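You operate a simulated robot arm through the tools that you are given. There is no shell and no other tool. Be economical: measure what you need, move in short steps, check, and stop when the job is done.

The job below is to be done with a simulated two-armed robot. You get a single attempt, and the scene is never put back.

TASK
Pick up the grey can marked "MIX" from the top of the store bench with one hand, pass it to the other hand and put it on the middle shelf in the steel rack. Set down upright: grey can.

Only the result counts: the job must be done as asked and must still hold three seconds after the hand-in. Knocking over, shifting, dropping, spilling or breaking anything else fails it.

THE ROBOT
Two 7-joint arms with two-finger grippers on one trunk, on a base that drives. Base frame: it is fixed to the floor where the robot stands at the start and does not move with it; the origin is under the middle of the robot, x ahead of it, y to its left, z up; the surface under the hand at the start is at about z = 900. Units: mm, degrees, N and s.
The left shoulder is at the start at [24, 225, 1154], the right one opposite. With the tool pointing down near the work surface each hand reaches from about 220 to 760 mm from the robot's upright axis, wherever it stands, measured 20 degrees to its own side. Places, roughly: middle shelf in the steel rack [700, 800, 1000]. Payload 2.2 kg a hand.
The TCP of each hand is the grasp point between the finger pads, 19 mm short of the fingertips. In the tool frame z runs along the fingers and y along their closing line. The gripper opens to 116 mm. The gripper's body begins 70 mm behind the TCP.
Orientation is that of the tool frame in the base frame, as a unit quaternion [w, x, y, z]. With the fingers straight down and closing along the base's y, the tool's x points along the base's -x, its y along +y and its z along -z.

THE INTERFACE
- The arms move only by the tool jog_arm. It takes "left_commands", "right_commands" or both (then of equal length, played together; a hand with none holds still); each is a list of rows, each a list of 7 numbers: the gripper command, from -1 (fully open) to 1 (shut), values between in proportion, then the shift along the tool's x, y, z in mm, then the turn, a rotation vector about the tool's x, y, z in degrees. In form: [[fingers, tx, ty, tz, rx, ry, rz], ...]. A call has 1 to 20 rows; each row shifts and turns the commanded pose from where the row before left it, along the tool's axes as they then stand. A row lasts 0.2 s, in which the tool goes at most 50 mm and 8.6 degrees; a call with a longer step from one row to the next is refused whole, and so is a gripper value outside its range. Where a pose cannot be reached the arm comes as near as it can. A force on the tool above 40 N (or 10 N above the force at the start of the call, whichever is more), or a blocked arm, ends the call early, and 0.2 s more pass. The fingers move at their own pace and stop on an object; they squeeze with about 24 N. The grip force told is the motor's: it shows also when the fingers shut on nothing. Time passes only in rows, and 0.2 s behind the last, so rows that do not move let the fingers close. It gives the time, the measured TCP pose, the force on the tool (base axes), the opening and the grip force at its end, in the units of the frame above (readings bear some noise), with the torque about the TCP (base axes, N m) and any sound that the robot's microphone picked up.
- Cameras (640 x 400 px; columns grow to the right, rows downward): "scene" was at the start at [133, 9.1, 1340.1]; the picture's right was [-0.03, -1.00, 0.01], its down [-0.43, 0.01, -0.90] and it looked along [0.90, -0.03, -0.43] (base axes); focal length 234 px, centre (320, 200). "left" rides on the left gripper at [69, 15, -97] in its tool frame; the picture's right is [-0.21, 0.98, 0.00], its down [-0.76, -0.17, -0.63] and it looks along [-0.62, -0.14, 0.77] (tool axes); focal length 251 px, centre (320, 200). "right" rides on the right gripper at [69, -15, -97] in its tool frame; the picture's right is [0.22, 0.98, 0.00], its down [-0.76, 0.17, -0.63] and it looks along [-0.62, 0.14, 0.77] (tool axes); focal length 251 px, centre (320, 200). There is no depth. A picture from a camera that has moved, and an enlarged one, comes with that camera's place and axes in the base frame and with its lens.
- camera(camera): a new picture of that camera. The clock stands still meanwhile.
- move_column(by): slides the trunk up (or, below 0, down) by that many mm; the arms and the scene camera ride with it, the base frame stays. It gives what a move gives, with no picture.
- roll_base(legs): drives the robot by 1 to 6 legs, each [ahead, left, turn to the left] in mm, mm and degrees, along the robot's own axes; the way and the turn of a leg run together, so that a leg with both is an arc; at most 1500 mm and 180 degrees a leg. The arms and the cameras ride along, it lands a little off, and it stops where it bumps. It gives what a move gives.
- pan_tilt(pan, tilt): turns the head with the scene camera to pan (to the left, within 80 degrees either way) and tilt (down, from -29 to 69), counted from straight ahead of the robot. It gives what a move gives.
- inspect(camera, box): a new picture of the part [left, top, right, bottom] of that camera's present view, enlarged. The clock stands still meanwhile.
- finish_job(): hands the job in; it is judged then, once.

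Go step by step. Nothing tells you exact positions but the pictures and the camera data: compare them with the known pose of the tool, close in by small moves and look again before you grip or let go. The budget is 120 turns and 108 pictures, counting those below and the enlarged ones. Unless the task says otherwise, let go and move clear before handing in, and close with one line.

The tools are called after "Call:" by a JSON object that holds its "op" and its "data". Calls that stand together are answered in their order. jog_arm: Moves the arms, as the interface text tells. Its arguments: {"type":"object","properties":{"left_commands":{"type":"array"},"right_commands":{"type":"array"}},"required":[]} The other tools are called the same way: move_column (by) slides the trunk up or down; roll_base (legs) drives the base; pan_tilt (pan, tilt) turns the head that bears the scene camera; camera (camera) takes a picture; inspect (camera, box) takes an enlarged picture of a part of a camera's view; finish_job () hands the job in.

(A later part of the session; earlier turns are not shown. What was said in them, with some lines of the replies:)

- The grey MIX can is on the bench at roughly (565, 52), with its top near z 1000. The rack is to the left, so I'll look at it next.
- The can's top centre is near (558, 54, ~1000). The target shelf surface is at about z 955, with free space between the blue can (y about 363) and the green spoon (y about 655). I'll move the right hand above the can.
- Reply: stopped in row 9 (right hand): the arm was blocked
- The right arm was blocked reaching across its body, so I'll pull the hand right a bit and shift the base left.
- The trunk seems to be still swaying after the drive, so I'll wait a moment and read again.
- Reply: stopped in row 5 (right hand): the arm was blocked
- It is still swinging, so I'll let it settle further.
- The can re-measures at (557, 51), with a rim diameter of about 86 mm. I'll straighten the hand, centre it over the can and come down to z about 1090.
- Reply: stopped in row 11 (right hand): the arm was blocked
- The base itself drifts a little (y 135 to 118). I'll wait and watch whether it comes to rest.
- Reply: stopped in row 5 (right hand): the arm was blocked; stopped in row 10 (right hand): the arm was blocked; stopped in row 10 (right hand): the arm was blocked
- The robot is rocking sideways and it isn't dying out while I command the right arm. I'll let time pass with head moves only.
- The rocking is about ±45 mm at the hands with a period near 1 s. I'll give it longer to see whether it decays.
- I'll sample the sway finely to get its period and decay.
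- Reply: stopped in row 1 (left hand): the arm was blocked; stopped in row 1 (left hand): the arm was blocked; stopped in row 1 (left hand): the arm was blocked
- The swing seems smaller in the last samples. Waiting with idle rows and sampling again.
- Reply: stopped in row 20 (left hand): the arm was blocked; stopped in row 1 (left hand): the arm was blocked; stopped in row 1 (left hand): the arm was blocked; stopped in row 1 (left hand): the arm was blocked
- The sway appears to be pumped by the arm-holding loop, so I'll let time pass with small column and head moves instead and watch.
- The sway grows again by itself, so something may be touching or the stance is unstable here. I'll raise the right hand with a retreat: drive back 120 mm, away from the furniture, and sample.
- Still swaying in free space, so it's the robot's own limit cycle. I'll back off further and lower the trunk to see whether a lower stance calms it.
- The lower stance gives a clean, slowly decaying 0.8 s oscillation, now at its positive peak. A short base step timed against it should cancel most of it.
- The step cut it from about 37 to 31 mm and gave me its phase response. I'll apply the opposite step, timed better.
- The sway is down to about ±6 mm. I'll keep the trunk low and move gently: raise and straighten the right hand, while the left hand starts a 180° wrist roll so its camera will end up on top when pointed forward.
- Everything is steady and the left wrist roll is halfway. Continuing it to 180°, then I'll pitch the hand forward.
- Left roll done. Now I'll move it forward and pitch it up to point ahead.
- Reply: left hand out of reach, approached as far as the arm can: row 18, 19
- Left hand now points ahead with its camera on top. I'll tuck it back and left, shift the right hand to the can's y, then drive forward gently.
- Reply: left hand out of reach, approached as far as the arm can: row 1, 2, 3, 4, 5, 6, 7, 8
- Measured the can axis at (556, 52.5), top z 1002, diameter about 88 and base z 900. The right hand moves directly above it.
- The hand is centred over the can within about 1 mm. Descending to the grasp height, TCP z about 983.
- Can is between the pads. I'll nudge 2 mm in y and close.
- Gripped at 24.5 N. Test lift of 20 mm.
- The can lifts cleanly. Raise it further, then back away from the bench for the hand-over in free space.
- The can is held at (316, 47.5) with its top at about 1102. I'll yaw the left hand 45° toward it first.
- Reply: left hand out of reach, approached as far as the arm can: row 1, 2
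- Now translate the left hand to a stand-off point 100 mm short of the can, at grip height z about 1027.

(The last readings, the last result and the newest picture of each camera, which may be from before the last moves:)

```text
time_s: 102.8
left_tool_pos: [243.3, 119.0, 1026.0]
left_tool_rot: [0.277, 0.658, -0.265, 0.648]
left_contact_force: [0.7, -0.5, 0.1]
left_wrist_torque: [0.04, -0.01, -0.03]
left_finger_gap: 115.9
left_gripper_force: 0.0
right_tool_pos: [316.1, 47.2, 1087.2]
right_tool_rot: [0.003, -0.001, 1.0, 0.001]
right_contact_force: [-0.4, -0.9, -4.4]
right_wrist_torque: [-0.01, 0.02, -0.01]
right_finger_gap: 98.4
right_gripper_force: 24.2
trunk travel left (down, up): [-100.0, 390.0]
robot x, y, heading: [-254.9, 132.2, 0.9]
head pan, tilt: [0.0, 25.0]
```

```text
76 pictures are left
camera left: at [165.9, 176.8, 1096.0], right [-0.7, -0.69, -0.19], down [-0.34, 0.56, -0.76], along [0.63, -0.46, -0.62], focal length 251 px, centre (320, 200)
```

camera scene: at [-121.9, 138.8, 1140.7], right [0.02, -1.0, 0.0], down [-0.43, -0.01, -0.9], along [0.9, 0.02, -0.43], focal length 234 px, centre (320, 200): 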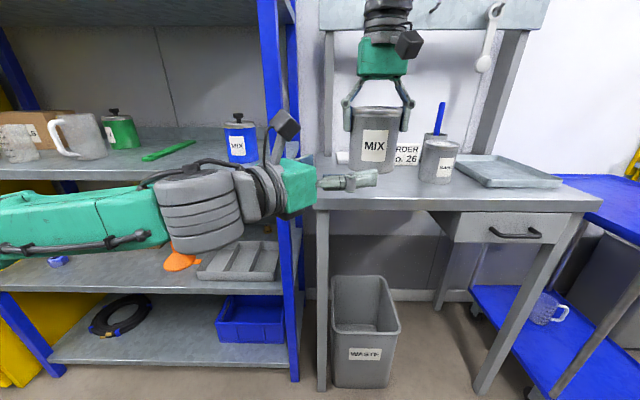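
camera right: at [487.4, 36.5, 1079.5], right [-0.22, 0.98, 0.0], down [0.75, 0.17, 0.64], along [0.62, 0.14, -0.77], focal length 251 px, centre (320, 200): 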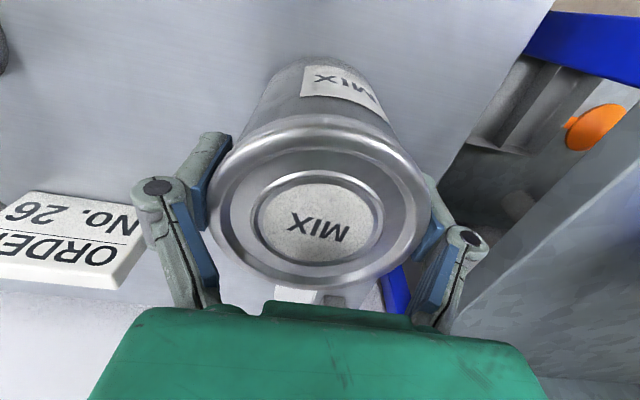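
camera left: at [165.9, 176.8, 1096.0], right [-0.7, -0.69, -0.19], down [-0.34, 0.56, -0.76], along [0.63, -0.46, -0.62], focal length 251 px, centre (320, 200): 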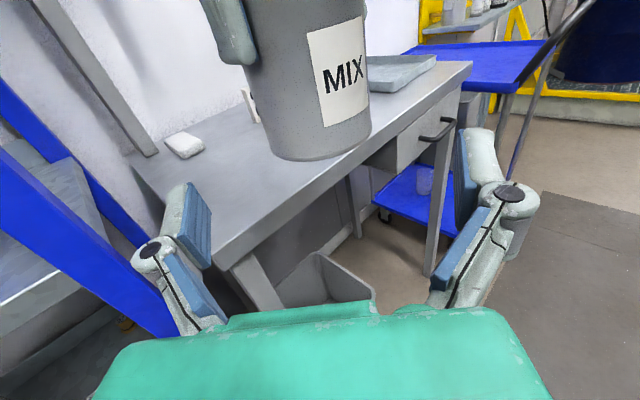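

Aligned: the can sits on the left hand's centre line, with its bottom at about z 1008. Raising 6 mm and advancing 100 mm around it.

Call:
{"op": "jog_arm", "data": {"left_commands": [[-1, 3, 0, 0, 0, 0, 0], [-1, 3, 0, 4, 0, 0, 0], [-1, 0, 0, 8, 0, 0, 0], [-1, 0, 0, 10, 0, 0, 0], [-1, 0, 0, 10, 0, 0, 0], [-1, 0, 0, 10, 0, 0, 0], [-1, 0, 0, 10, 0, 0, 0], [-1, 0, 0, 10, 0, 0, 0], [-1, 0, 0, 10, 0, 0, 0], [-1, 0, 0, 10, 0, 0, 0], [-1, 0, 0, 8, 0, 0, 0], [-1, 0, 0, 6, 0, 0, 0], [-1, 0, 0, 4, 0, 0, 0], [-1, 0, 0, 2, 0, 0, 0], [-1, 0, 0, 0, 0, 0, 0]]}}

Call:
{"op": "camera", "data": {"camera": "scene"}}

Call:
{"op": "camera", "data": {"camera": "left"}}

```text
time_s: 106.0
left_tool_pos: [316.4, 46.2, 1031.2]
left_tool_rot: [0.277, 0.658, -0.266, 0.648]
left_contact_force: [-0.1, -0.1, 0.0]
left_wrist_torque: [0.01, 0.02, 0.0]
left_finger_gap: 115.8
left_gripper_force: 0.0
right_tool_pos: [317.2, 46.7, 1086.5]
right_tool_rot: [0.003, -0.001, 1.0, 0.003]
right_contact_force: [-0.5, -0.1, -4.0]
right_wrist_torque: [-0.04, 0.02, -0.01]
right_finger_gap: 98.3
right_gripper_force: 24.1
trunk travel left (down, up): [-100.0, 390.0]
robot x, y, heading: [-257.8, 136.3, 1.3]
head pan, tilt: [0.0, 25.0]
```

```text
75 pictures are left
camera scene: at [-121.5, 138.2, 1140.7], right [0.02, -1.0, 0.0], down [-0.43, -0.01, -0.9], along [0.9, 0.02, -0.43], focal length 234 px, centre (320, 200)
```

scene: 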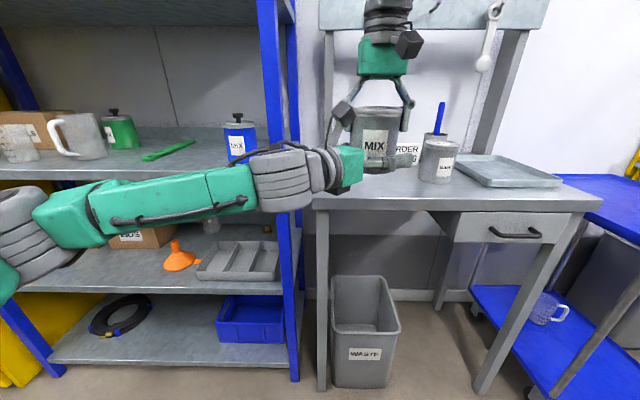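

```text
74 pictures are left
camera left: at [238.4, 104.1, 1101.5], right [-0.7, -0.69, -0.2], down [-0.34, 0.56, -0.76], along [0.63, -0.46, -0.63], focal length 251 px, centre (320, 200)
```

left: 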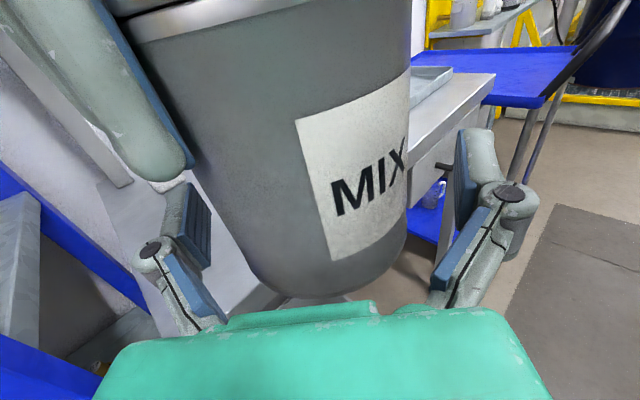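

The can is between the left fingers. Closing the left hand while the right still holds.

Call:
{"op": "jog_arm", "data": {"left_commands": [[-0.5, 0, 0, 0, 0, 0, 0], [0, 0, 0, 0, 0, 0, 0], [0.5, 0, 0, 0, 0, 0, 0], [1, 0, 0, 0, 0, 0, 0], [1, 0, 0, 0, 0, 0, 0], [1, 0, 0, 0, 0, 0, 0], [1, 0, 0, 0, 0, 0, 0]]}}

Call:
{"op": "camera", "data": {"camera": "left"}}

```text
time_s: 107.6
left_tool_pos: [318.1, 46.6, 1030.5]
left_tool_rot: [0.275, 0.659, -0.264, 0.648]
left_contact_force: [13.7, 13.4, -4.1]
left_wrist_torque: [-0.68, 0.32, -0.27]
left_finger_gap: 86.3
left_gripper_force: 23.9
right_tool_pos: [316.8, 45.5, 1086.4]
right_tool_rot: [0.004, 0.0, 1.0, 0.0]
right_contact_force: [-13.6, -14.0, 3.3]
right_wrist_torque: [-0.1, 0.47, 0.25]
right_finger_gap: 96.6
right_gripper_force: 23.5
trunk travel left (down, up): [-100.0, 390.0]
robot x, y, heading: [-255.8, 135.1, 1.0]
head pan, tilt: [0.0, 25.0]
```

```text
73 pictures are left
camera left: at [239.4, 104.8, 1100.8], right [-0.69, -0.69, -0.19], down [-0.35, 0.56, -0.75], along [0.63, -0.46, -0.63], focal length 251 px, centre (320, 200)
```

left: 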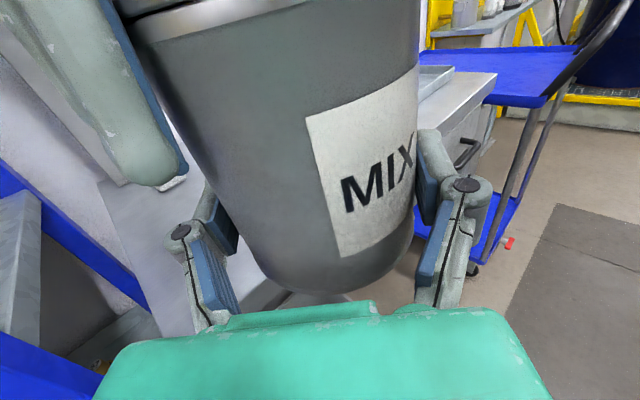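

Held by both (the can tapers: 97 mm at the top, 86 mm here), but with about 19 N side load between the hands. I'll relieve it by shifting the left hand slightly.

Call:
{"op": "jog_arm", "data": {"left_commands": [[1, 0, -1.5, 0, 0, 0, 0], [1, 0, -1.5, 0, 0, 0, 0], [1, 0, 0, 0, 0, 0, 0]]}}

```text
time_s: 108.4
left_tool_pos: [317.8, 45.9, 1031.1]
left_tool_rot: [0.277, 0.658, -0.266, 0.648]
left_contact_force: [1.7, 12.7, -9.8]
left_wrist_torque: [-0.32, 0.06, 0.43]
left_finger_gap: 86.0
left_gripper_force: 24.0
right_tool_pos: [316.6, 46.5, 1088.1]
right_tool_rot: [0.005, 0.0, 1.0, 0.002]
right_contact_force: [-2.0, -12.6, 9.5]
right_wrist_torque: [-0.36, 0.07, -0.43]
right_finger_gap: 96.4
right_gripper_force: 24.0
trunk travel left (down, up): [-100.0, 390.0]
robot x, y, heading: [-258.9, 137.2, 1.1]
head pan, tilt: [0.0, 25.0]
```

Call:
{"op": "jog_arm", "data": {"left_commands": [[1, 0, -0.7, -1.2, 0, 0, 0], [1, 0, -0.7, -1.2, 0, 0, 0], [1, 0, 0, 0, 0, 0, 0]]}}

```text
time_s: 109.2
left_tool_pos: [316.4, 50.4, 1032.2]
left_tool_rot: [0.277, 0.658, -0.266, 0.648]
left_contact_force: [3.5, 0.6, -8.7]
left_wrist_torque: [0.67, -0.14, -0.29]
left_finger_gap: 86.0
left_gripper_force: 24.2
right_tool_pos: [316.1, 47.3, 1086.3]
right_tool_rot: [0.004, -0.002, 1.0, 0.001]
right_contact_force: [-3.4, 0.3, 8.7]
right_wrist_torque: [-0.71, 0.28, 0.35]
right_finger_gap: 97.7
right_gripper_force: 24.2
trunk travel left (down, up): [-100.0, 390.0]
robot x, y, heading: [-254.0, 134.8, 0.8]
head pan, tilt: [0.0, 25.0]
```

The side load is nearly gone. Now I'll open the right hand gradually.

Call:
{"op": "jog_arm", "data": {"right_commands": [[0, 0, 0, 0, 0, 0, 0], [-0.7, 0, 0, 0, 0, 0, 0], [-0.8, 0, 0, 0, 0, 0, 0], [-0.9, 0, 0, 0, 0, 0, 0], [-1, 0, 0, 0, 0, 0, 0], [-1, 0, 0, 0, 0, 0, 0]], "left_commands": [[1, 0, 0, 0, 0, 0, 0], [1, 0, 0, 0, 0, 0, 0], [1, 0, 0, 0, 0, 0, 0], [1, 0, 0, 0, 0, 0, 0], [1, 0, 0, 0, 0, 0, 0], [1, 0, 0, 0, 0, 0, 0]]}}

Call:
{"op": "camera", "data": {"camera": "right"}}

Call:
{"op": "camera", "data": {"camera": "scene"}}

```text
time_s: 110.6
left_tool_pos: [317.8, 49.0, 1030.9]
left_tool_rot: [0.277, 0.658, -0.266, 0.648]
left_contact_force: [-0.2, 0.6, -4.8]
left_wrist_torque: [-0.01, 0.0, 0.02]
left_finger_gap: 86.0
left_gripper_force: 24.1
right_tool_pos: [317.1, 48.2, 1085.6]
right_tool_rot: [0.003, -0.001, 1.0, 0.001]
right_contact_force: [-0.4, -0.3, -0.7]
right_wrist_torque: [0.02, 0.01, 0.0]
right_finger_gap: 116.1
right_gripper_force: 0.1
trunk travel left (down, up): [-100.0, 390.0]
robot x, y, heading: [-255.7, 133.6, 0.8]
head pan, tilt: [0.0, 25.0]
```

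```text
72 pictures are left
camera right: at [247.4, 32.0, 1181.6], right [-0.22, 0.98, 0.0], down [0.75, 0.17, 0.64], along [0.62, 0.14, -0.77], focal length 251 px, centre (320, 200)
```

right: 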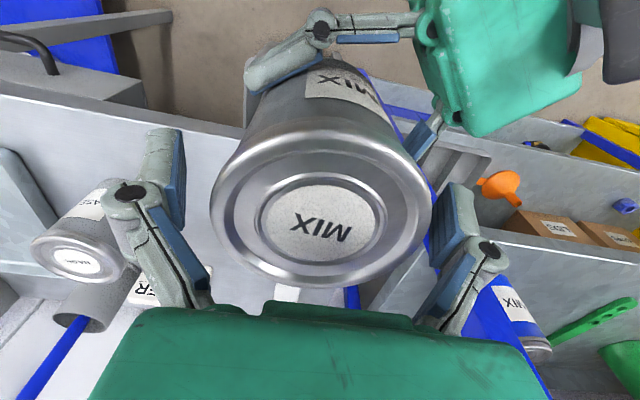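

```text
71 pictures are left
camera scene: at [-121.5, 138.2, 1140.6], right [0.02, -1.0, 0.0], down [-0.43, -0.01, -0.9], along [0.9, 0.02, -0.43], focal length 234 px, centre (320, 200)
```

scene: 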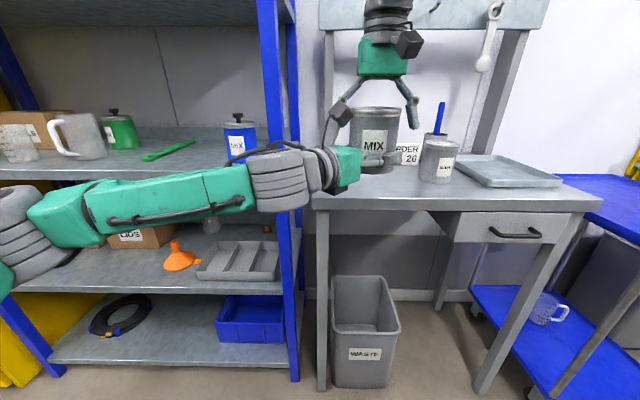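

The left hand holds the can alone. Raise the right hand clear and move it to the right.

Call:
{"op": "jog_arm", "data": {"right_commands": [[-1, 0, 0, -5, 0, 0, 0], [-1, 0, 0, -9, 0, 0, 0], [-1, 0, 0, -10, 0, 0, 0], [-1, 0, 0, -10, 0, 0, 0], [-1, 0, 0, -10, 0, 0, 0], [-1, 0, 0, -10, 0, 0, 0], [-1, 0, 0, -10, 0, 0, 0], [-1, 0, -5, -6, 0, 0, 0], [-1, 0, -10, 0, 0, 0, 0], [-1, 0, -15, 0, 0, 0, 0], [-1, 0, -15, 0, 0, 0, 0], [-1, 0, -15, 0, 0, 0, 0], [-1, 0, -15, 0, 0, 0, 0], [-1, 0, -15, 0, 0, 0, 0], [-1, 0, -15, 0, 0, 0, 0], [-1, 0, -15, 0, 0, 0, 0], [-1, 0, -15, 0, 0, 0, 0], [-1, 0, -10, 0, 0, 0, 0], [-1, 0, -5, 0, 0, 0, 0], [-1, 0, 0, 0, 0, 0, 0]]}}

Call:
{"op": "camera", "data": {"camera": "scene"}}

Call:
{"op": "camera", "data": {"camera": "left"}}

```text
time_s: 114.8
left_tool_pos: [317.5, 49.5, 1030.1]
left_tool_rot: [0.277, 0.658, -0.266, 0.648]
left_contact_force: [-0.2, 0.2, -5.3]
left_wrist_torque: [0.01, 0.02, -0.02]
left_finger_gap: 85.8
left_gripper_force: 23.5
right_tool_pos: [314.1, -107.5, 1153.1]
right_tool_rot: [0.003, -0.001, 1.0, 0.002]
right_contact_force: [0.0, -0.3, 0.0]
right_wrist_torque: [-0.02, -0.02, -0.01]
right_finger_gap: 116.0
right_gripper_force: 0.1
right hand out of reach, approached as far as the arm can: row 7
trunk travel left (down, up): [-100.0, 390.0]
robot x, y, heading: [-256.8, 135.7, 1.1]
head pan, tilt: [0.0, 25.0]
```

```text
70 pictures are left
camera scene: at [-121.5, 137.2, 1140.7], right [0.02, -1.0, 0.0], down [-0.43, -0.01, -0.9], along [0.9, 0.02, -0.43], focal length 234 px, centre (320, 200)
```

scene: 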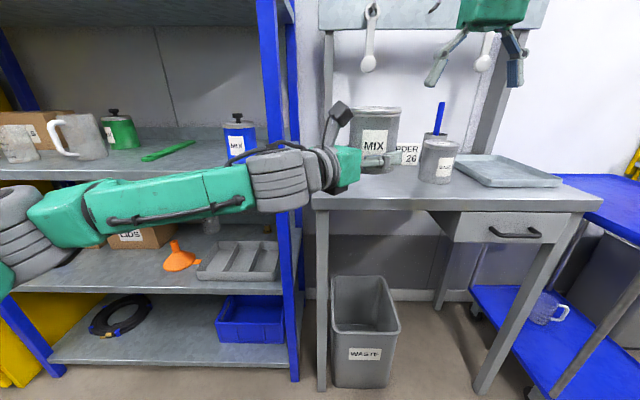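

```text
69 pictures are left
camera left: at [239.7, 107.3, 1101.2], right [-0.7, -0.69, -0.2], down [-0.34, 0.56, -0.76], along [0.63, -0.46, -0.63], focal length 251 px, centre (320, 200)
```

left: 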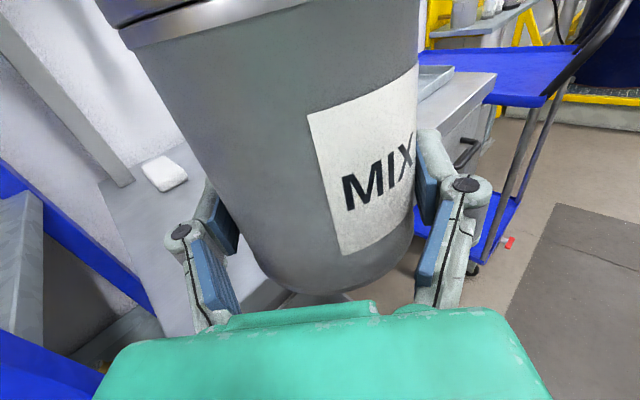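

The right hand is clear and the can is secure. Now I'll move the left hand toward the rack side in free space and turn it to face the rack.

Call:
{"op": "jog_arm", "data": {"left_commands": [[1, 0, -4, -6, 0, 0, 0], [1, 0, -8, -13, 0, 0, 0], [1, 0, -12, -19, 0, 0, 0], [1, 0, -12, -20, 0, 0, 0], [1, 0, -12, -20, 0, 0, 0], [1, 0, -12, -20, 0, 0, 0], [1, 0, -12, -20, 0, 0, 0], [1, 0, -12, -20, 0, 0, 0], [1, 0, -12, -20, 0, 0, 0], [1, 0, -10, -17, 2, 0, 0], [1, 0, -8, -13, 4, 0, 0], [1, 0, -5, -8, 5, 0, 0], [1, 0, -3, -4, 6, 0, 0], [1, 0, 0, 0, 6, 0, 0], [1, 0, 0, 0, 6, 0, 0], [1, 0, 0, 0, 6, 0, 0], [1, 0, 0, 0, 5, 0, 0], [1, 0, 0, 0, 4, 0, 0], [1, 0, 0, 0, 1, 0, 0], [1, 0, 0, 0, 0, 0, 0]]}}

Call:
{"op": "camera", "data": {"camera": "scene"}}

```text
time_s: 119.0
left_tool_pos: [259.8, 278.5, 1030.3]
left_tool_rot: [0.003, 0.714, 0.004, 0.7]
left_contact_force: [0.6, -0.8, -3.9]
left_wrist_torque: [0.01, 0.01, 0.02]
left_finger_gap: 85.9
left_gripper_force: 23.7
right_tool_pos: [313.9, -104.7, 1153.1]
right_tool_rot: [0.003, -0.001, 1.0, 0.001]
right_contact_force: [0.3, -0.7, 0.3]
right_wrist_torque: [0.0, 0.0, 0.01]
right_finger_gap: 116.1
right_gripper_force: 0.0
trunk travel left (down, up): [-100.0, 390.0]
robot x, y, heading: [-257.7, 138.4, 0.9]
head pan, tilt: [0.0, 25.0]
```

```text
68 pictures are left
camera scene: at [-122.2, 138.4, 1140.7], right [0.02, -1.0, 0.0], down [-0.43, -0.01, -0.9], along [0.9, 0.02, -0.43], focal length 234 px, centre (320, 200)
```

scene: 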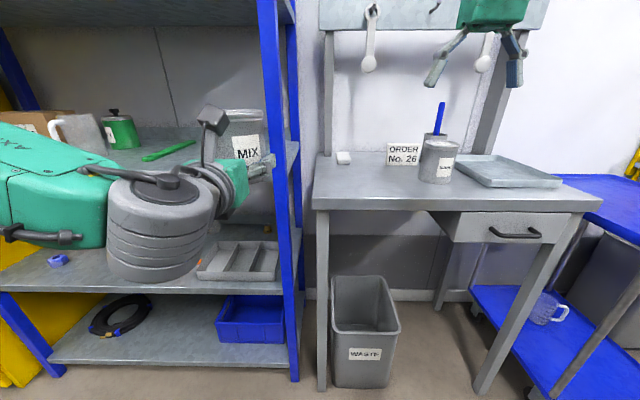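

Now slide left to y about 525, still in free space.

Call:
{"op": "jog_arm", "data": {"left_commands": [[1, 0, -5, 0, 0, 0, 0], [1, 0, -10, 0, 0, 0, 0], [1, 0, -16, 0, 0, 0, 0], [1, 0, -18, -1, 0, 0, 0], [1, 0, -18, -2, 0, 0, 0], [1, 0, -18, -2, 0, 0, 0], [1, 0, -18, -2, 0, 0, 0], [1, 0, -18, -2, 0, 0, 0], [1, 0, -18, -2, 0, 0, 0], [1, 0, -18, -2, 0, 0, 0], [1, 0, -18, -2, 0, 0, 0], [1, 0, -18, -2, 0, 0, 0], [1, 0, -18, -1, 0, 0, 0], [1, 0, -16, 0, 0, 0, 0], [1, 0, -12, 0, 0, 0, 0], [1, 0, -6, 0, 0, 0, 0], [1, 0, -2, 0, 0, 0, 0], [1, 0, 0, 0, 0, 0, 0]]}}

Call:
{"op": "pan_tilt", "data": {"pan": 30, "tilt": 22}}

Call:
{"op": "camera", "data": {"camera": "scene"}}

Call:
{"op": "camera", "data": {"camera": "left"}}

```text
time_s: 122.8
left_tool_pos: [242.1, 526.3, 1028.8]
left_tool_rot: [0.004, 0.714, 0.003, 0.7]
left_contact_force: [0.4, -1.2, -4.8]
left_wrist_torque: [0.0, 0.02, 0.02]
left_finger_gap: 86.1
left_gripper_force: 23.8
right_tool_pos: [312.6, -104.4, 1152.6]
right_tool_rot: [0.004, -0.001, 1.0, 0.001]
right_contact_force: [-0.7, -1.1, -0.5]
right_wrist_torque: [-0.01, 0.0, 0.01]
right_finger_gap: 116.0
right_gripper_force: 0.1
trunk travel left (down, up): [-100.0, 390.0]
robot x, y, heading: [-256.1, 132.3, 1.2]
head pan, tilt: [0.0, 25.0]
```

```text
time_s: 123.7
left_tool_pos: [242.2, 527.3, 1027.0]
left_tool_rot: [0.004, 0.714, 0.003, 0.701]
left_contact_force: [-0.9, 0.2, -4.9]
left_wrist_torque: [0.01, 0.04, 0.0]
left_finger_gap: 85.7
left_gripper_force: 24.2
right_tool_pos: [314.3, -102.7, 1152.8]
right_tool_rot: [0.003, -0.001, 1.0, 0.0]
right_contact_force: [-0.1, 0.1, 0.2]
right_wrist_torque: [0.01, -0.01, 0.0]
right_finger_gap: 116.0
right_gripper_force: 0.2
trunk travel left (down, up): [-100.0, 390.0]
robot x, y, heading: [-254.9, 138.7, 1.0]
head pan, tilt: [30.0, 22.0]
```

```text
67 pictures are left
camera scene: at [-135.5, 186.7, 1145.6], right [0.52, -0.86, 0.0], down [-0.32, -0.2, -0.93], along [0.79, 0.48, -0.38], focal length 234 px, centre (320, 200)
```

scene: 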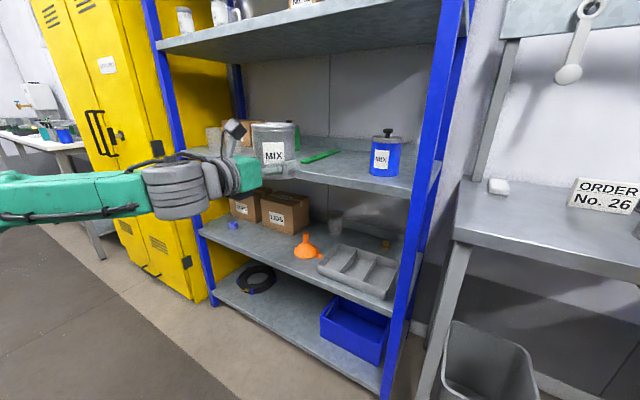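

```text
66 pictures are left
camera left: at [146.6, 511.7, 1099.6], right [-0.01, -0.98, -0.2], down [-0.65, 0.16, -0.75], along [0.76, 0.13, -0.63], focal length 251 px, centre (320, 200)
```

left: 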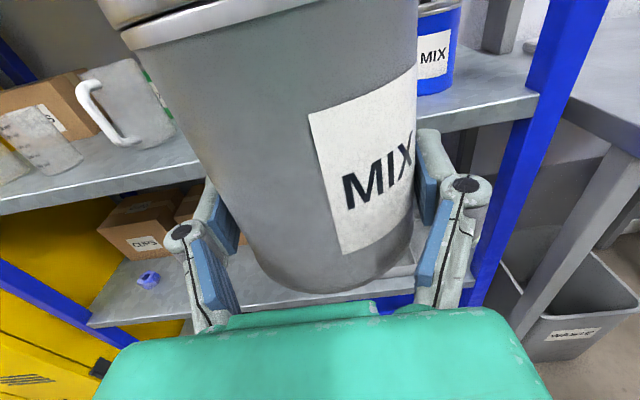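

Let me zoom on the shelf to fix its height and front edge.

Call:
{"op": "inspect", "data": {"camera": "scene", "box": [200, 100, 460, 262]}}

Call:
{"op": "inspect", "data": {"camera": "left", "box": [400, 0, 640, 150]}}

```text
2.46 times, centred on (330, 181) of scene
camera zoom: at [-135.5, 186.7, 1145.6], right [0.52, -0.86, 0.0], down [-0.32, -0.2, -0.93], along [0.79, 0.48, -0.38], focal length 577 px, centre (295, 247)
```

zoom: 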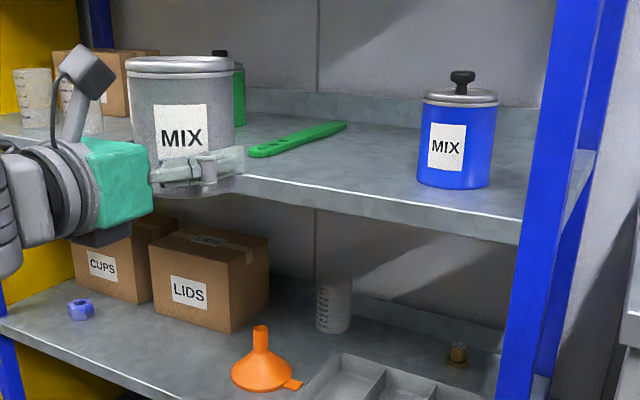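

```text
2.67 times, centred on (520, 75) of left
camera zoom: at [146.6, 511.7, 1099.6], right [-0.01, -0.98, -0.2], down [-0.65, 0.16, -0.75], along [0.76, 0.13, -0.63], focal length 670 px, centre (-213, 533)
```

zoom: 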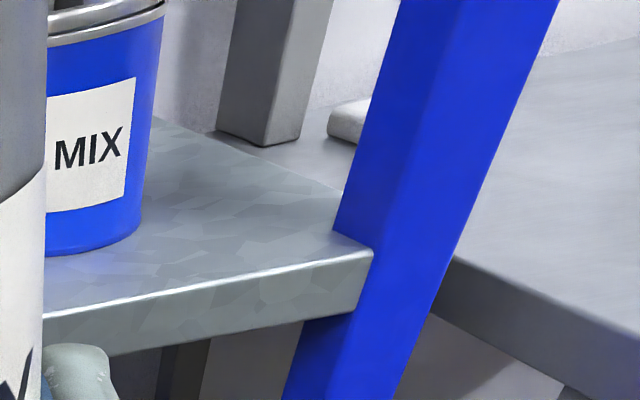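

Shelf top is z≈952 with the front edge at x≈453. The spot (525, 526) is clear of the blue can and the spoon. Driving forward gently with the can about 50 mm above the shelf.

Call:
{"op": "roll_base", "data": {"legs": [[80, 0, 0], [80, 0, 0], [70, 0, 0]]}}

Call:
{"op": "pan_tilt", "data": {"pan": 35, "tilt": 20}}

Call:
{"op": "pan_tilt", "data": {"pan": 35, "tilt": 20}}

Call:
{"op": "camera", "data": {"camera": "scene"}}

Call:
{"op": "camera", "data": {"camera": "left"}}

```text
time_s: 126.0
left_tool_pos: [472.4, 530.6, 1027.3]
left_tool_rot: [0.005, 0.715, 0.003, 0.699]
left_contact_force: [0.0, 0.4, -4.5]
left_wrist_torque: [0.0, -0.01, 0.0]
left_finger_gap: 85.6
left_gripper_force: 23.6
right_tool_pos: [543.5, -100.4, 1151.2]
right_tool_rot: [0.002, 0.0, 1.0, 0.001]
right_contact_force: [-0.1, -1.1, -0.2]
right_wrist_torque: [0.01, 0.1, 0.01]
right_finger_gap: 115.8
right_gripper_force: 0.1
trunk travel left (down, up): [-100.0, 390.0]
robot x, y, heading: [-27.7, 138.3, 1.4]
head pan, tilt: [30.0, 22.0]
```

```text
time_s: 126.7
left_tool_pos: [466.9, 529.3, 1029.6]
left_tool_rot: [0.004, 0.713, 0.002, 0.701]
left_contact_force: [-0.4, -0.3, -4.8]
left_wrist_torque: [0.01, 0.03, 0.01]
left_finger_gap: 85.7
left_gripper_force: 23.9
right_tool_pos: [536.5, -100.8, 1152.9]
right_tool_rot: [0.003, 0.0, 1.0, 0.001]
right_contact_force: [-0.2, 0.2, 0.0]
right_wrist_torque: [0.01, -0.01, 0.01]
right_finger_gap: 116.4
right_gripper_force: 0.1
trunk travel left (down, up): [-100.0, 390.0]
robot x, y, heading: [-27.0, 139.1, 1.0]
head pan, tilt: [35.0, 20.0]
```

```text
time_s: 127.3
left_tool_pos: [467.1, 527.4, 1029.9]
left_tool_rot: [0.004, 0.713, 0.002, 0.701]
left_contact_force: [-0.3, -0.4, -4.9]
left_wrist_torque: [-0.02, 0.01, -0.01]
left_finger_gap: 85.4
left_gripper_force: 23.3
right_tool_pos: [539.0, -101.0, 1153.5]
right_tool_rot: [0.005, 0.0, 1.0, 0.002]
right_contact_force: [0.1, -0.8, 0.7]
right_wrist_torque: [0.0, -0.03, -0.03]
right_finger_gap: 116.0
right_gripper_force: 0.0
trunk travel left (down, up): [-100.0, 390.0]
robot x, y, heading: [-31.5, 136.7, 1.1]
head pan, tilt: [35.0, 20.0]
```

```text
63 pictures are left
camera scene: at [87.3, 198.1, 1148.8], right [0.59, -0.81, 0.0], down [-0.28, -0.2, -0.94], along [0.76, 0.55, -0.35], focal length 234 px, centre (320, 200)
```

scene: 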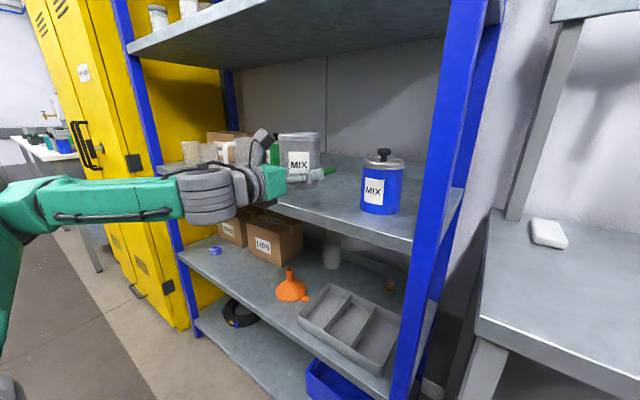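

```text
62 pictures are left
camera left: at [371.9, 514.5, 1100.8], right [-0.01, -0.98, -0.21], down [-0.65, 0.16, -0.75], along [0.76, 0.13, -0.63], focal length 251 px, centre (320, 200)
```

left: 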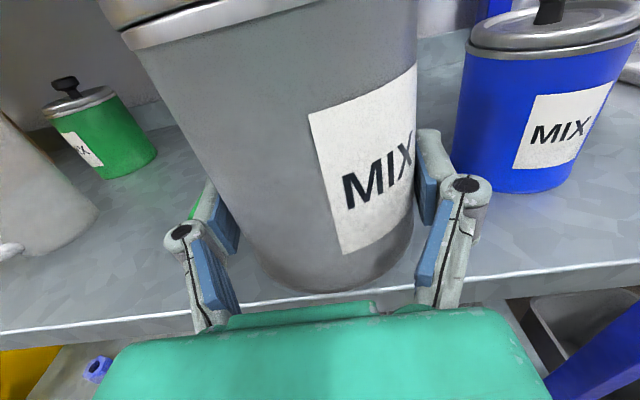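

Clear on both sides. Advance 58 mm in, then lower most of the way.

Call:
{"op": "jog_arm", "data": {"left_commands": [[1, 0, -1, 4, 0, 0, 0], [1, 0, -1, 8, 0, 0, 0], [1, 0, -1, 10, 0, 0, 0], [1, 0, -1, 10, 0, 0, 0], [1, 0, -1, 10, 0, 0, 0], [1, 0, 0, 8, 0, 0, 0], [1, 0, 0, 5, 0, 0, 0], [1, 0, 0, 3, 0, 0, 0], [1, -4, 0, 0, 0, 0, 0], [1, -6, 0, 0, 0, 0, 0], [1, -8, 0, 0, 0, 0, 0], [1, -8, 0, 0, 0, 0, 0], [1, -6, 0, 0, 0, 0, 0], [1, -4, 0, 0, 0, 0, 0], [1, -2, 0, 0, 0, 0, 0], [1, 0, 0, 0, 0, 0, 0]]}}

Call:
{"op": "inspect", "data": {"camera": "scene", "box": [180, 80, 440, 242]}}

Call:
{"op": "camera", "data": {"camera": "left"}}

```text
time_s: 130.7
left_tool_pos: [525.0, 531.7, 992.8]
left_tool_rot: [0.005, 0.715, 0.001, 0.699]
left_contact_force: [-0.1, 0.0, -5.4]
left_wrist_torque: [-0.05, 0.05, -0.01]
left_finger_gap: 85.8
left_gripper_force: 24.0
right_tool_pos: [539.1, -103.0, 1153.2]
right_tool_rot: [0.004, -0.001, 1.0, 0.002]
right_contact_force: [-0.4, -0.7, 0.6]
right_wrist_torque: [-0.03, -0.02, -0.03]
right_finger_gap: 116.3
right_gripper_force: 0.0
trunk travel left (down, up): [-100.0, 390.0]
robot x, y, heading: [-27.9, 136.2, 0.9]
head pan, tilt: [35.0, 20.0]
```

```text
2.46 times, centred on (310, 161) of scene
camera zoom: at [87.8, 198.1, 1148.8], right [0.59, -0.81, 0.0], down [-0.28, -0.2, -0.94], along [0.76, 0.55, -0.35], focal length 577 px, centre (345, 296)
```

zoom: 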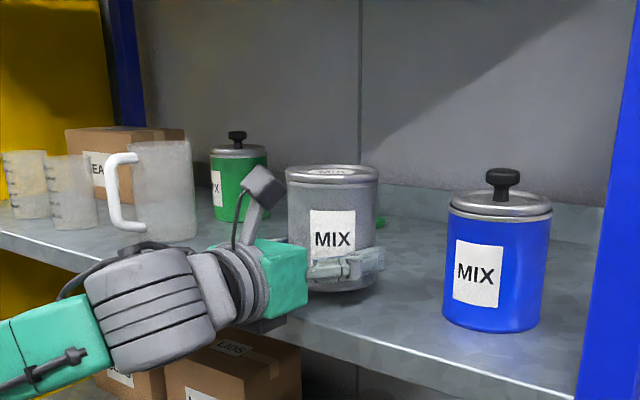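

```text
60 pictures are left
camera left: at [430.2, 518.5, 1063.6], right [-0.01, -0.98, -0.21], down [-0.65, 0.16, -0.74], along [0.76, 0.13, -0.64], focal length 251 px, centre (320, 200)
```

left: 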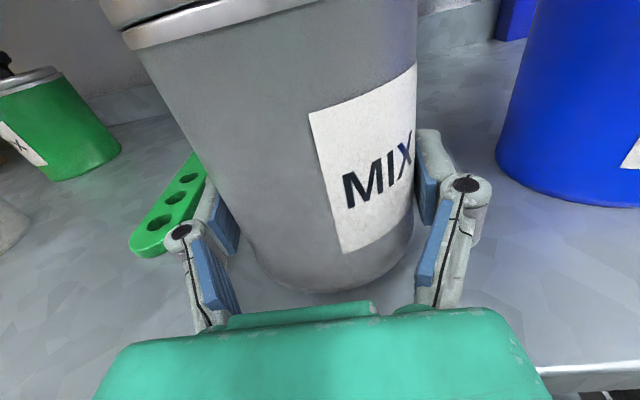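

The gap to the spoon is about 38 mm and to the blue can similar. Lowering gently to contact.

Call:
{"op": "jog_arm", "data": {"left_commands": [[1, -3, 0, 0, 0, 0, 0], [1, -4, 0, 0, 0, 0, 0], [1, -3, 0, 0, 0, 0, 0], [1, -2, 0, 0, 0, 0, 0], [1, 0, 0, 0, 0, 0, 0]]}}

Call:
{"op": "jog_arm", "data": {"left_commands": [[1, -1, 0, 0, 0, 0, 0], [1, -1, 0, 0, 0, 0, 0], [1, -1, 0, 0, 0, 0, 0], [1, 0, 0, 0, 0, 0, 0]]}}

Call:
{"op": "inspect", "data": {"camera": "scene", "box": [260, 120, 360, 220]}}

```text
time_s: 131.9
left_tool_pos: [526.6, 534.7, 989.0]
left_tool_rot: [0.005, 0.716, 0.002, 0.698]
left_contact_force: [-0.3, 0.0, -4.2]
left_wrist_torque: [-0.04, -0.02, 0.0]
left_finger_gap: 85.6
left_gripper_force: 23.6
left hand out of reach, approached as far as the arm can: row 2, 3
right_tool_pos: [537.2, -100.5, 1152.5]
right_tool_rot: [0.003, 0.001, 1.0, 0.001]
right_contact_force: [-1.4, 0.1, 0.6]
right_wrist_torque: [0.02, -0.04, 0.0]
right_finger_gap: 115.9
right_gripper_force: 0.0
trunk travel left (down, up): [-100.0, 390.0]
robot x, y, heading: [-28.8, 133.5, 1.1]
head pan, tilt: [35.0, 20.0]
```

```text
time_s: 132.9
left_tool_pos: [527.8, 534.1, 989.2]
left_tool_rot: [0.005, 0.716, 0.002, 0.698]
left_contact_force: [0.1, -0.2, -4.2]
left_wrist_torque: [-0.03, 0.04, 0.0]
left_finger_gap: 85.3
left_gripper_force: 23.8
left hand out of reach, approached as far as the arm can: row 2
right_tool_pos: [538.7, -101.3, 1153.5]
right_tool_rot: [0.003, 0.001, 1.0, 0.002]
right_contact_force: [-0.7, 0.4, 0.3]
right_wrist_torque: [-0.04, -0.03, -0.06]
right_finger_gap: 116.0
right_gripper_force: 0.0
trunk travel left (down, up): [-100.0, 390.0]
robot x, y, heading: [-28.1, 136.8, 1.2]
head pan, tilt: [35.0, 20.0]
```

```text
4.00 times, centred on (310, 170) of scene
camera zoom: at [87.8, 198.0, 1148.8], right [0.59, -0.81, 0.0], down [-0.28, -0.2, -0.94], along [0.76, 0.55, -0.35], focal length 938 px, centre (360, 320)
```

zoom: 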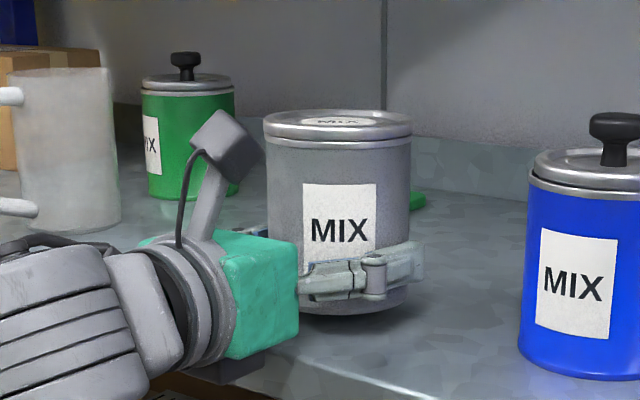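

The arm hits its own limit lower down, so I'll lower with the trunk column in small steps.

Call:
{"op": "move_column", "data": {"by": -8}}

Call:
{"op": "move_column", "data": {"by": -3}}

Call:
{"op": "inspect", "data": {"camera": "scene", "box": [260, 120, 360, 220]}}

```text
time_s: 133.5
left_tool_pos: [527.0, 533.7, 981.7]
left_tool_rot: [0.006, 0.716, 0.001, 0.698]
left_contact_force: [0.1, -0.4, -4.7]
left_wrist_torque: [0.04, 0.02, 0.03]
left_finger_gap: 85.6
left_gripper_force: 24.3
right_tool_pos: [538.9, -101.0, 1144.8]
right_tool_rot: [0.004, 0.0, 1.0, 0.003]
right_contact_force: [-0.1, -0.3, 0.8]
right_wrist_torque: [-0.03, -0.01, 0.0]
right_finger_gap: 115.8
right_gripper_force: 0.0
trunk travel left (down, up): [-92.0, 398.0]
robot x, y, heading: [-30.3, 138.1, 1.0]
head pan, tilt: [35.0, 20.0]
```

```text
time_s: 134.0
left_tool_pos: [526.7, 534.0, 977.9]
left_tool_rot: [0.004, 0.716, 0.002, 0.698]
left_contact_force: [0.5, -0.8, -4.4]
left_wrist_torque: [0.01, 0.01, 0.02]
left_finger_gap: 85.7
left_gripper_force: 24.6
right_tool_pos: [539.2, -101.4, 1141.8]
right_tool_rot: [0.004, 0.0, 1.0, 0.002]
right_contact_force: [-0.4, 0.4, -0.7]
right_wrist_torque: [0.0, 0.01, 0.0]
right_finger_gap: 115.9
right_gripper_force: 0.1
trunk travel left (down, up): [-89.0, 401.0]
robot x, y, heading: [-29.2, 138.4, 0.9]
head pan, tilt: [35.0, 20.0]
```

```text
4.00 times, centred on (310, 170) of scene
camera zoom: at [87.7, 198.0, 1137.8], right [0.59, -0.81, 0.0], down [-0.28, -0.2, -0.94], along [0.76, 0.55, -0.35], focal length 938 px, centre (360, 320)
```

zoom: 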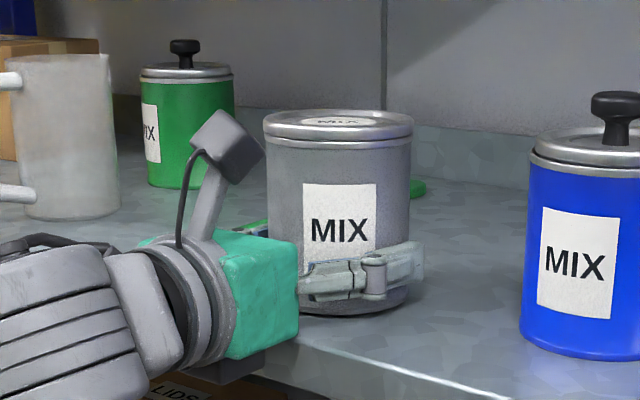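

Call:
{"op": "move_column", "data": {"by": -2}}

Call:
{"op": "move_column", "data": {"by": -1.5}}

Call:
{"op": "inspect", "data": {"camera": "scene", "box": [260, 120, 360, 220]}}

```text
time_s: 134.5
left_tool_pos: [526.0, 534.7, 979.2]
left_tool_rot: [0.004, 0.715, 0.002, 0.7]
left_contact_force: [3.4, 0.6, 3.7]
left_wrist_torque: [0.07, -0.43, 0.01]
left_finger_gap: 85.5
left_gripper_force: 24.2
right_tool_pos: [537.7, -101.5, 1140.4]
right_tool_rot: [0.005, 0.0, 1.0, 0.002]
right_contact_force: [-0.3, 1.0, 0.6]
right_wrist_torque: [0.0, 0.01, 0.01]
right_finger_gap: 116.1
right_gripper_force: 0.0
trunk travel left (down, up): [-87.0, 403.0]
robot x, y, heading: [-28.3, 134.2, 1.2]
head pan, tilt: [35.0, 20.0]
```

```text
time_s: 135.0
left_tool_pos: [526.2, 533.9, 978.0]
left_tool_rot: [0.004, 0.714, 0.001, 0.7]
left_contact_force: [-0.1, 1.8, 9.1]
left_wrist_torque: [0.33, -0.6, 0.05]
left_finger_gap: 85.8
left_gripper_force: 24.5
right_tool_pos: [537.7, -101.1, 1139.2]
right_tool_rot: [0.004, 0.0, 1.0, 0.001]
right_contact_force: [-0.8, 0.2, 0.9]
right_wrist_torque: [0.0, -0.01, -0.02]
right_finger_gap: 116.2
right_gripper_force: 0.1
trunk travel left (down, up): [-86.0, 404.0]
robot x, y, heading: [-29.2, 141.9, 0.8]
head pan, tilt: [35.0, 20.0]
```

```text
4.00 times, centred on (310, 170) of scene
camera zoom: at [86.0, 196.9, 1134.7], right [0.59, -0.81, 0.0], down [-0.28, -0.2, -0.94], along [0.76, 0.55, -0.34], focal length 938 px, centre (360, 320)
```

zoom: 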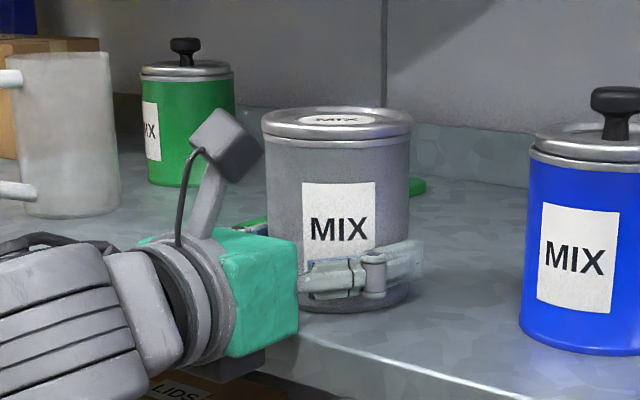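

The can is resting on the shelf (force reversed to +9 N). Open the left hand gently and only as far as needed.

Call:
{"op": "jog_arm", "data": {"left_commands": [[-0.45, 0, 0, 0, 0, 0, 0], [-0.52, 0, 0, 0, 0, 0, 0], [-0.6, 0, 0, 0, 0, 0, 0], [-0.68, 0, 0, 0, 0, 0, 0], [-0.76, 0, 0, 0, 0, 0, 0], [-0.8, 0, 0, 0, 0, 0, 0], [-0.8, 0, 0, 0, 0, 0, 0]]}}

Call:
{"op": "camera", "data": {"camera": "left"}}

Call:
{"op": "inspect", "data": {"camera": "scene", "box": [260, 120, 360, 220]}}

```text
time_s: 136.6
left_tool_pos: [526.5, 535.1, 975.5]
left_tool_rot: [0.005, 0.715, 0.001, 0.699]
left_contact_force: [0.5, -1.0, -0.1]
left_wrist_torque: [0.0, -0.01, 0.01]
left_finger_gap: 104.6
left_gripper_force: 0.0
right_tool_pos: [539.4, -100.9, 1138.2]
right_tool_rot: [0.005, 0.0, 1.0, 0.001]
right_contact_force: [0.4, 0.0, -0.5]
right_wrist_torque: [-0.01, -0.01, -0.03]
right_finger_gap: 115.9
right_gripper_force: 0.1
trunk travel left (down, up): [-86.0, 404.0]
robot x, y, heading: [-28.4, 136.7, 1.2]
head pan, tilt: [35.0, 20.0]
```

```text
56 pictures are left
camera left: at [431.4, 520.2, 1047.5], right [-0.01, -0.98, -0.21], down [-0.65, 0.16, -0.74], along [0.76, 0.13, -0.64], focal length 251 px, centre (320, 200)
```

left: 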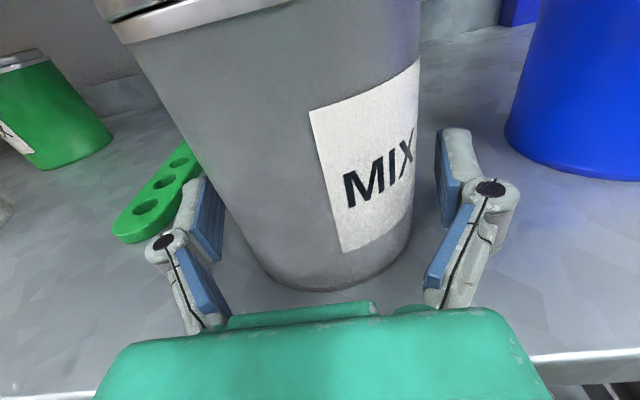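

```text
4.00 times, centred on (310, 170) of scene
camera zoom: at [87.2, 197.5, 1134.4], right [0.59, -0.81, 0.0], down [-0.28, -0.2, -0.94], along [0.76, 0.55, -0.35], focal length 938 px, centre (360, 320)
```

zoom: 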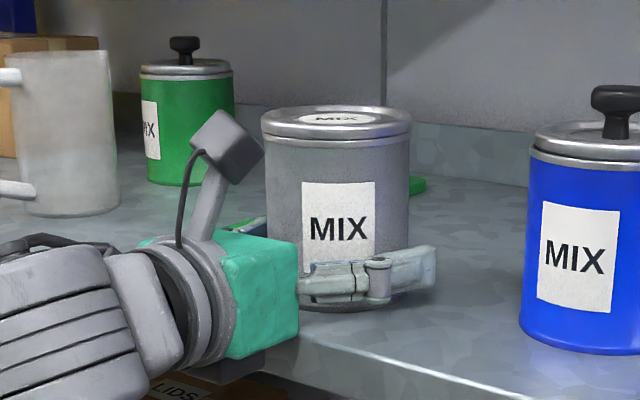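

The can stands free and upright. Open fully (the spoon gap allows it) and back the base straight out.

Call:
{"op": "jog_arm", "data": {"left_commands": [[-0.9, 0, -1, 0, 0, 0, 0], [-1, 0, -1, 0, 0, 0, 0], [-1, 0, 0, 0, 0, 0, 0]]}}

Call:
{"op": "camera", "data": {"camera": "left"}}

```text
time_s: 137.4
left_tool_pos: [526.7, 537.0, 975.5]
left_tool_rot: [0.006, 0.716, 0.001, 0.698]
left_contact_force: [-0.2, 0.1, -0.5]
left_wrist_torque: [-0.01, -0.02, -0.02]
left_finger_gap: 116.0
left_gripper_force: 0.1
right_tool_pos: [538.0, -102.2, 1139.1]
right_tool_rot: [0.003, 0.0, 1.0, 0.001]
right_contact_force: [0.3, -0.5, -1.1]
right_wrist_torque: [-0.01, 0.02, 0.0]
right_finger_gap: 115.9
right_gripper_force: 0.0
trunk travel left (down, up): [-86.0, 404.0]
robot x, y, heading: [-28.5, 139.3, 1.1]
head pan, tilt: [35.0, 20.0]
```

```text
54 pictures are left
camera left: at [431.4, 522.8, 1047.3], right [-0.01, -0.98, -0.21], down [-0.65, 0.16, -0.74], along [0.76, 0.13, -0.64], focal length 251 px, centre (320, 200)
```

left: 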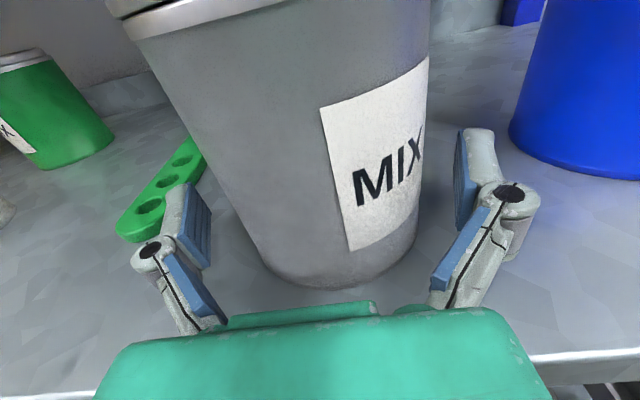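

Call:
{"op": "roll_base", "data": {"legs": [[-60, 0, 0], [-60, 0, 0], [-60, 0, 0]]}}

Call:
{"op": "camera", "data": {"camera": "left"}}

Call:
{"op": "camera", "data": {"camera": "scene"}}

```text
time_s: 139.5
left_tool_pos: [344.7, 534.6, 978.3]
left_tool_rot: [0.005, 0.714, 0.001, 0.7]
left_contact_force: [-0.5, -0.3, 0.7]
left_wrist_torque: [0.04, 0.05, 0.02]
left_finger_gap: 116.1
left_gripper_force: 0.2
right_tool_pos: [355.3, -105.6, 1141.1]
right_tool_rot: [0.007, 0.0, 1.0, 0.002]
right_contact_force: [-0.3, -0.2, 0.0]
right_wrist_torque: [0.01, -0.02, 0.01]
right_finger_gap: 116.1
right_gripper_force: 0.1
trunk travel left (down, up): [-86.0, 404.0]
robot x, y, heading: [-210.3, 138.5, 1.4]
head pan, tilt: [35.0, 20.0]
```

```text
53 pictures are left
camera left: at [248.8, 519.3, 1048.7], right [-0.01, -0.98, -0.21], down [-0.65, 0.16, -0.74], along [0.76, 0.13, -0.64], focal length 251 px, centre (320, 200)
```

left: 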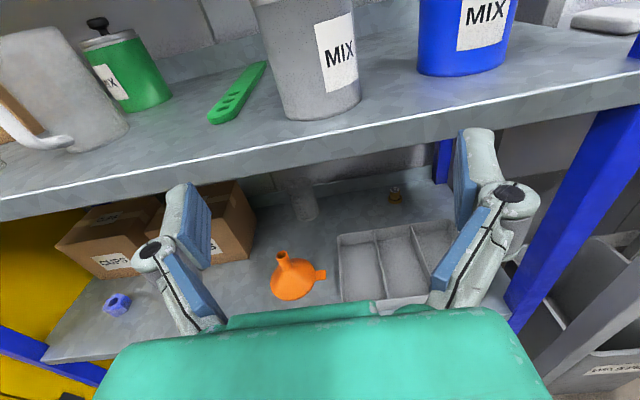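

```text
52 pictures are left
camera scene: at [-95.1, 194.3, 1134.7], right [0.59, -0.81, 0.0], down [-0.28, -0.2, -0.94], along [0.76, 0.55, -0.34], focal length 234 px, centre (320, 200)
```

scene: 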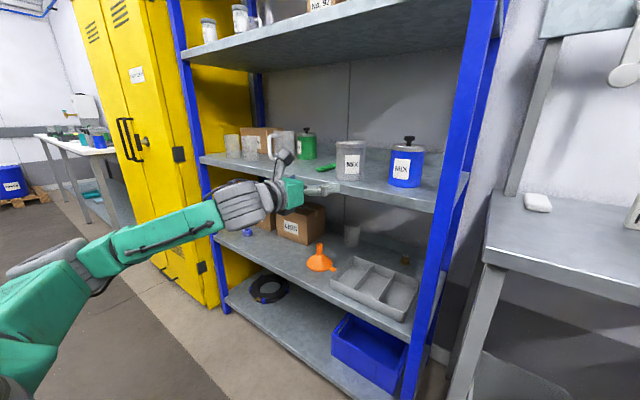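

The grey can stands upright on the middle shelf with nothing else disturbed, and both hands are clear. Handing in.

Call:
{"op": "finish_job", "data": {}}

```text
The job is handed in.
```

I picked the grey MIX can off the bench with the right hand and passed it to the left. It now stands upright on the rack's middle shelf, between the blue can and the green spoon. Nothing else looked moved in the final pictures, both hands are clear, and the job is handed in.
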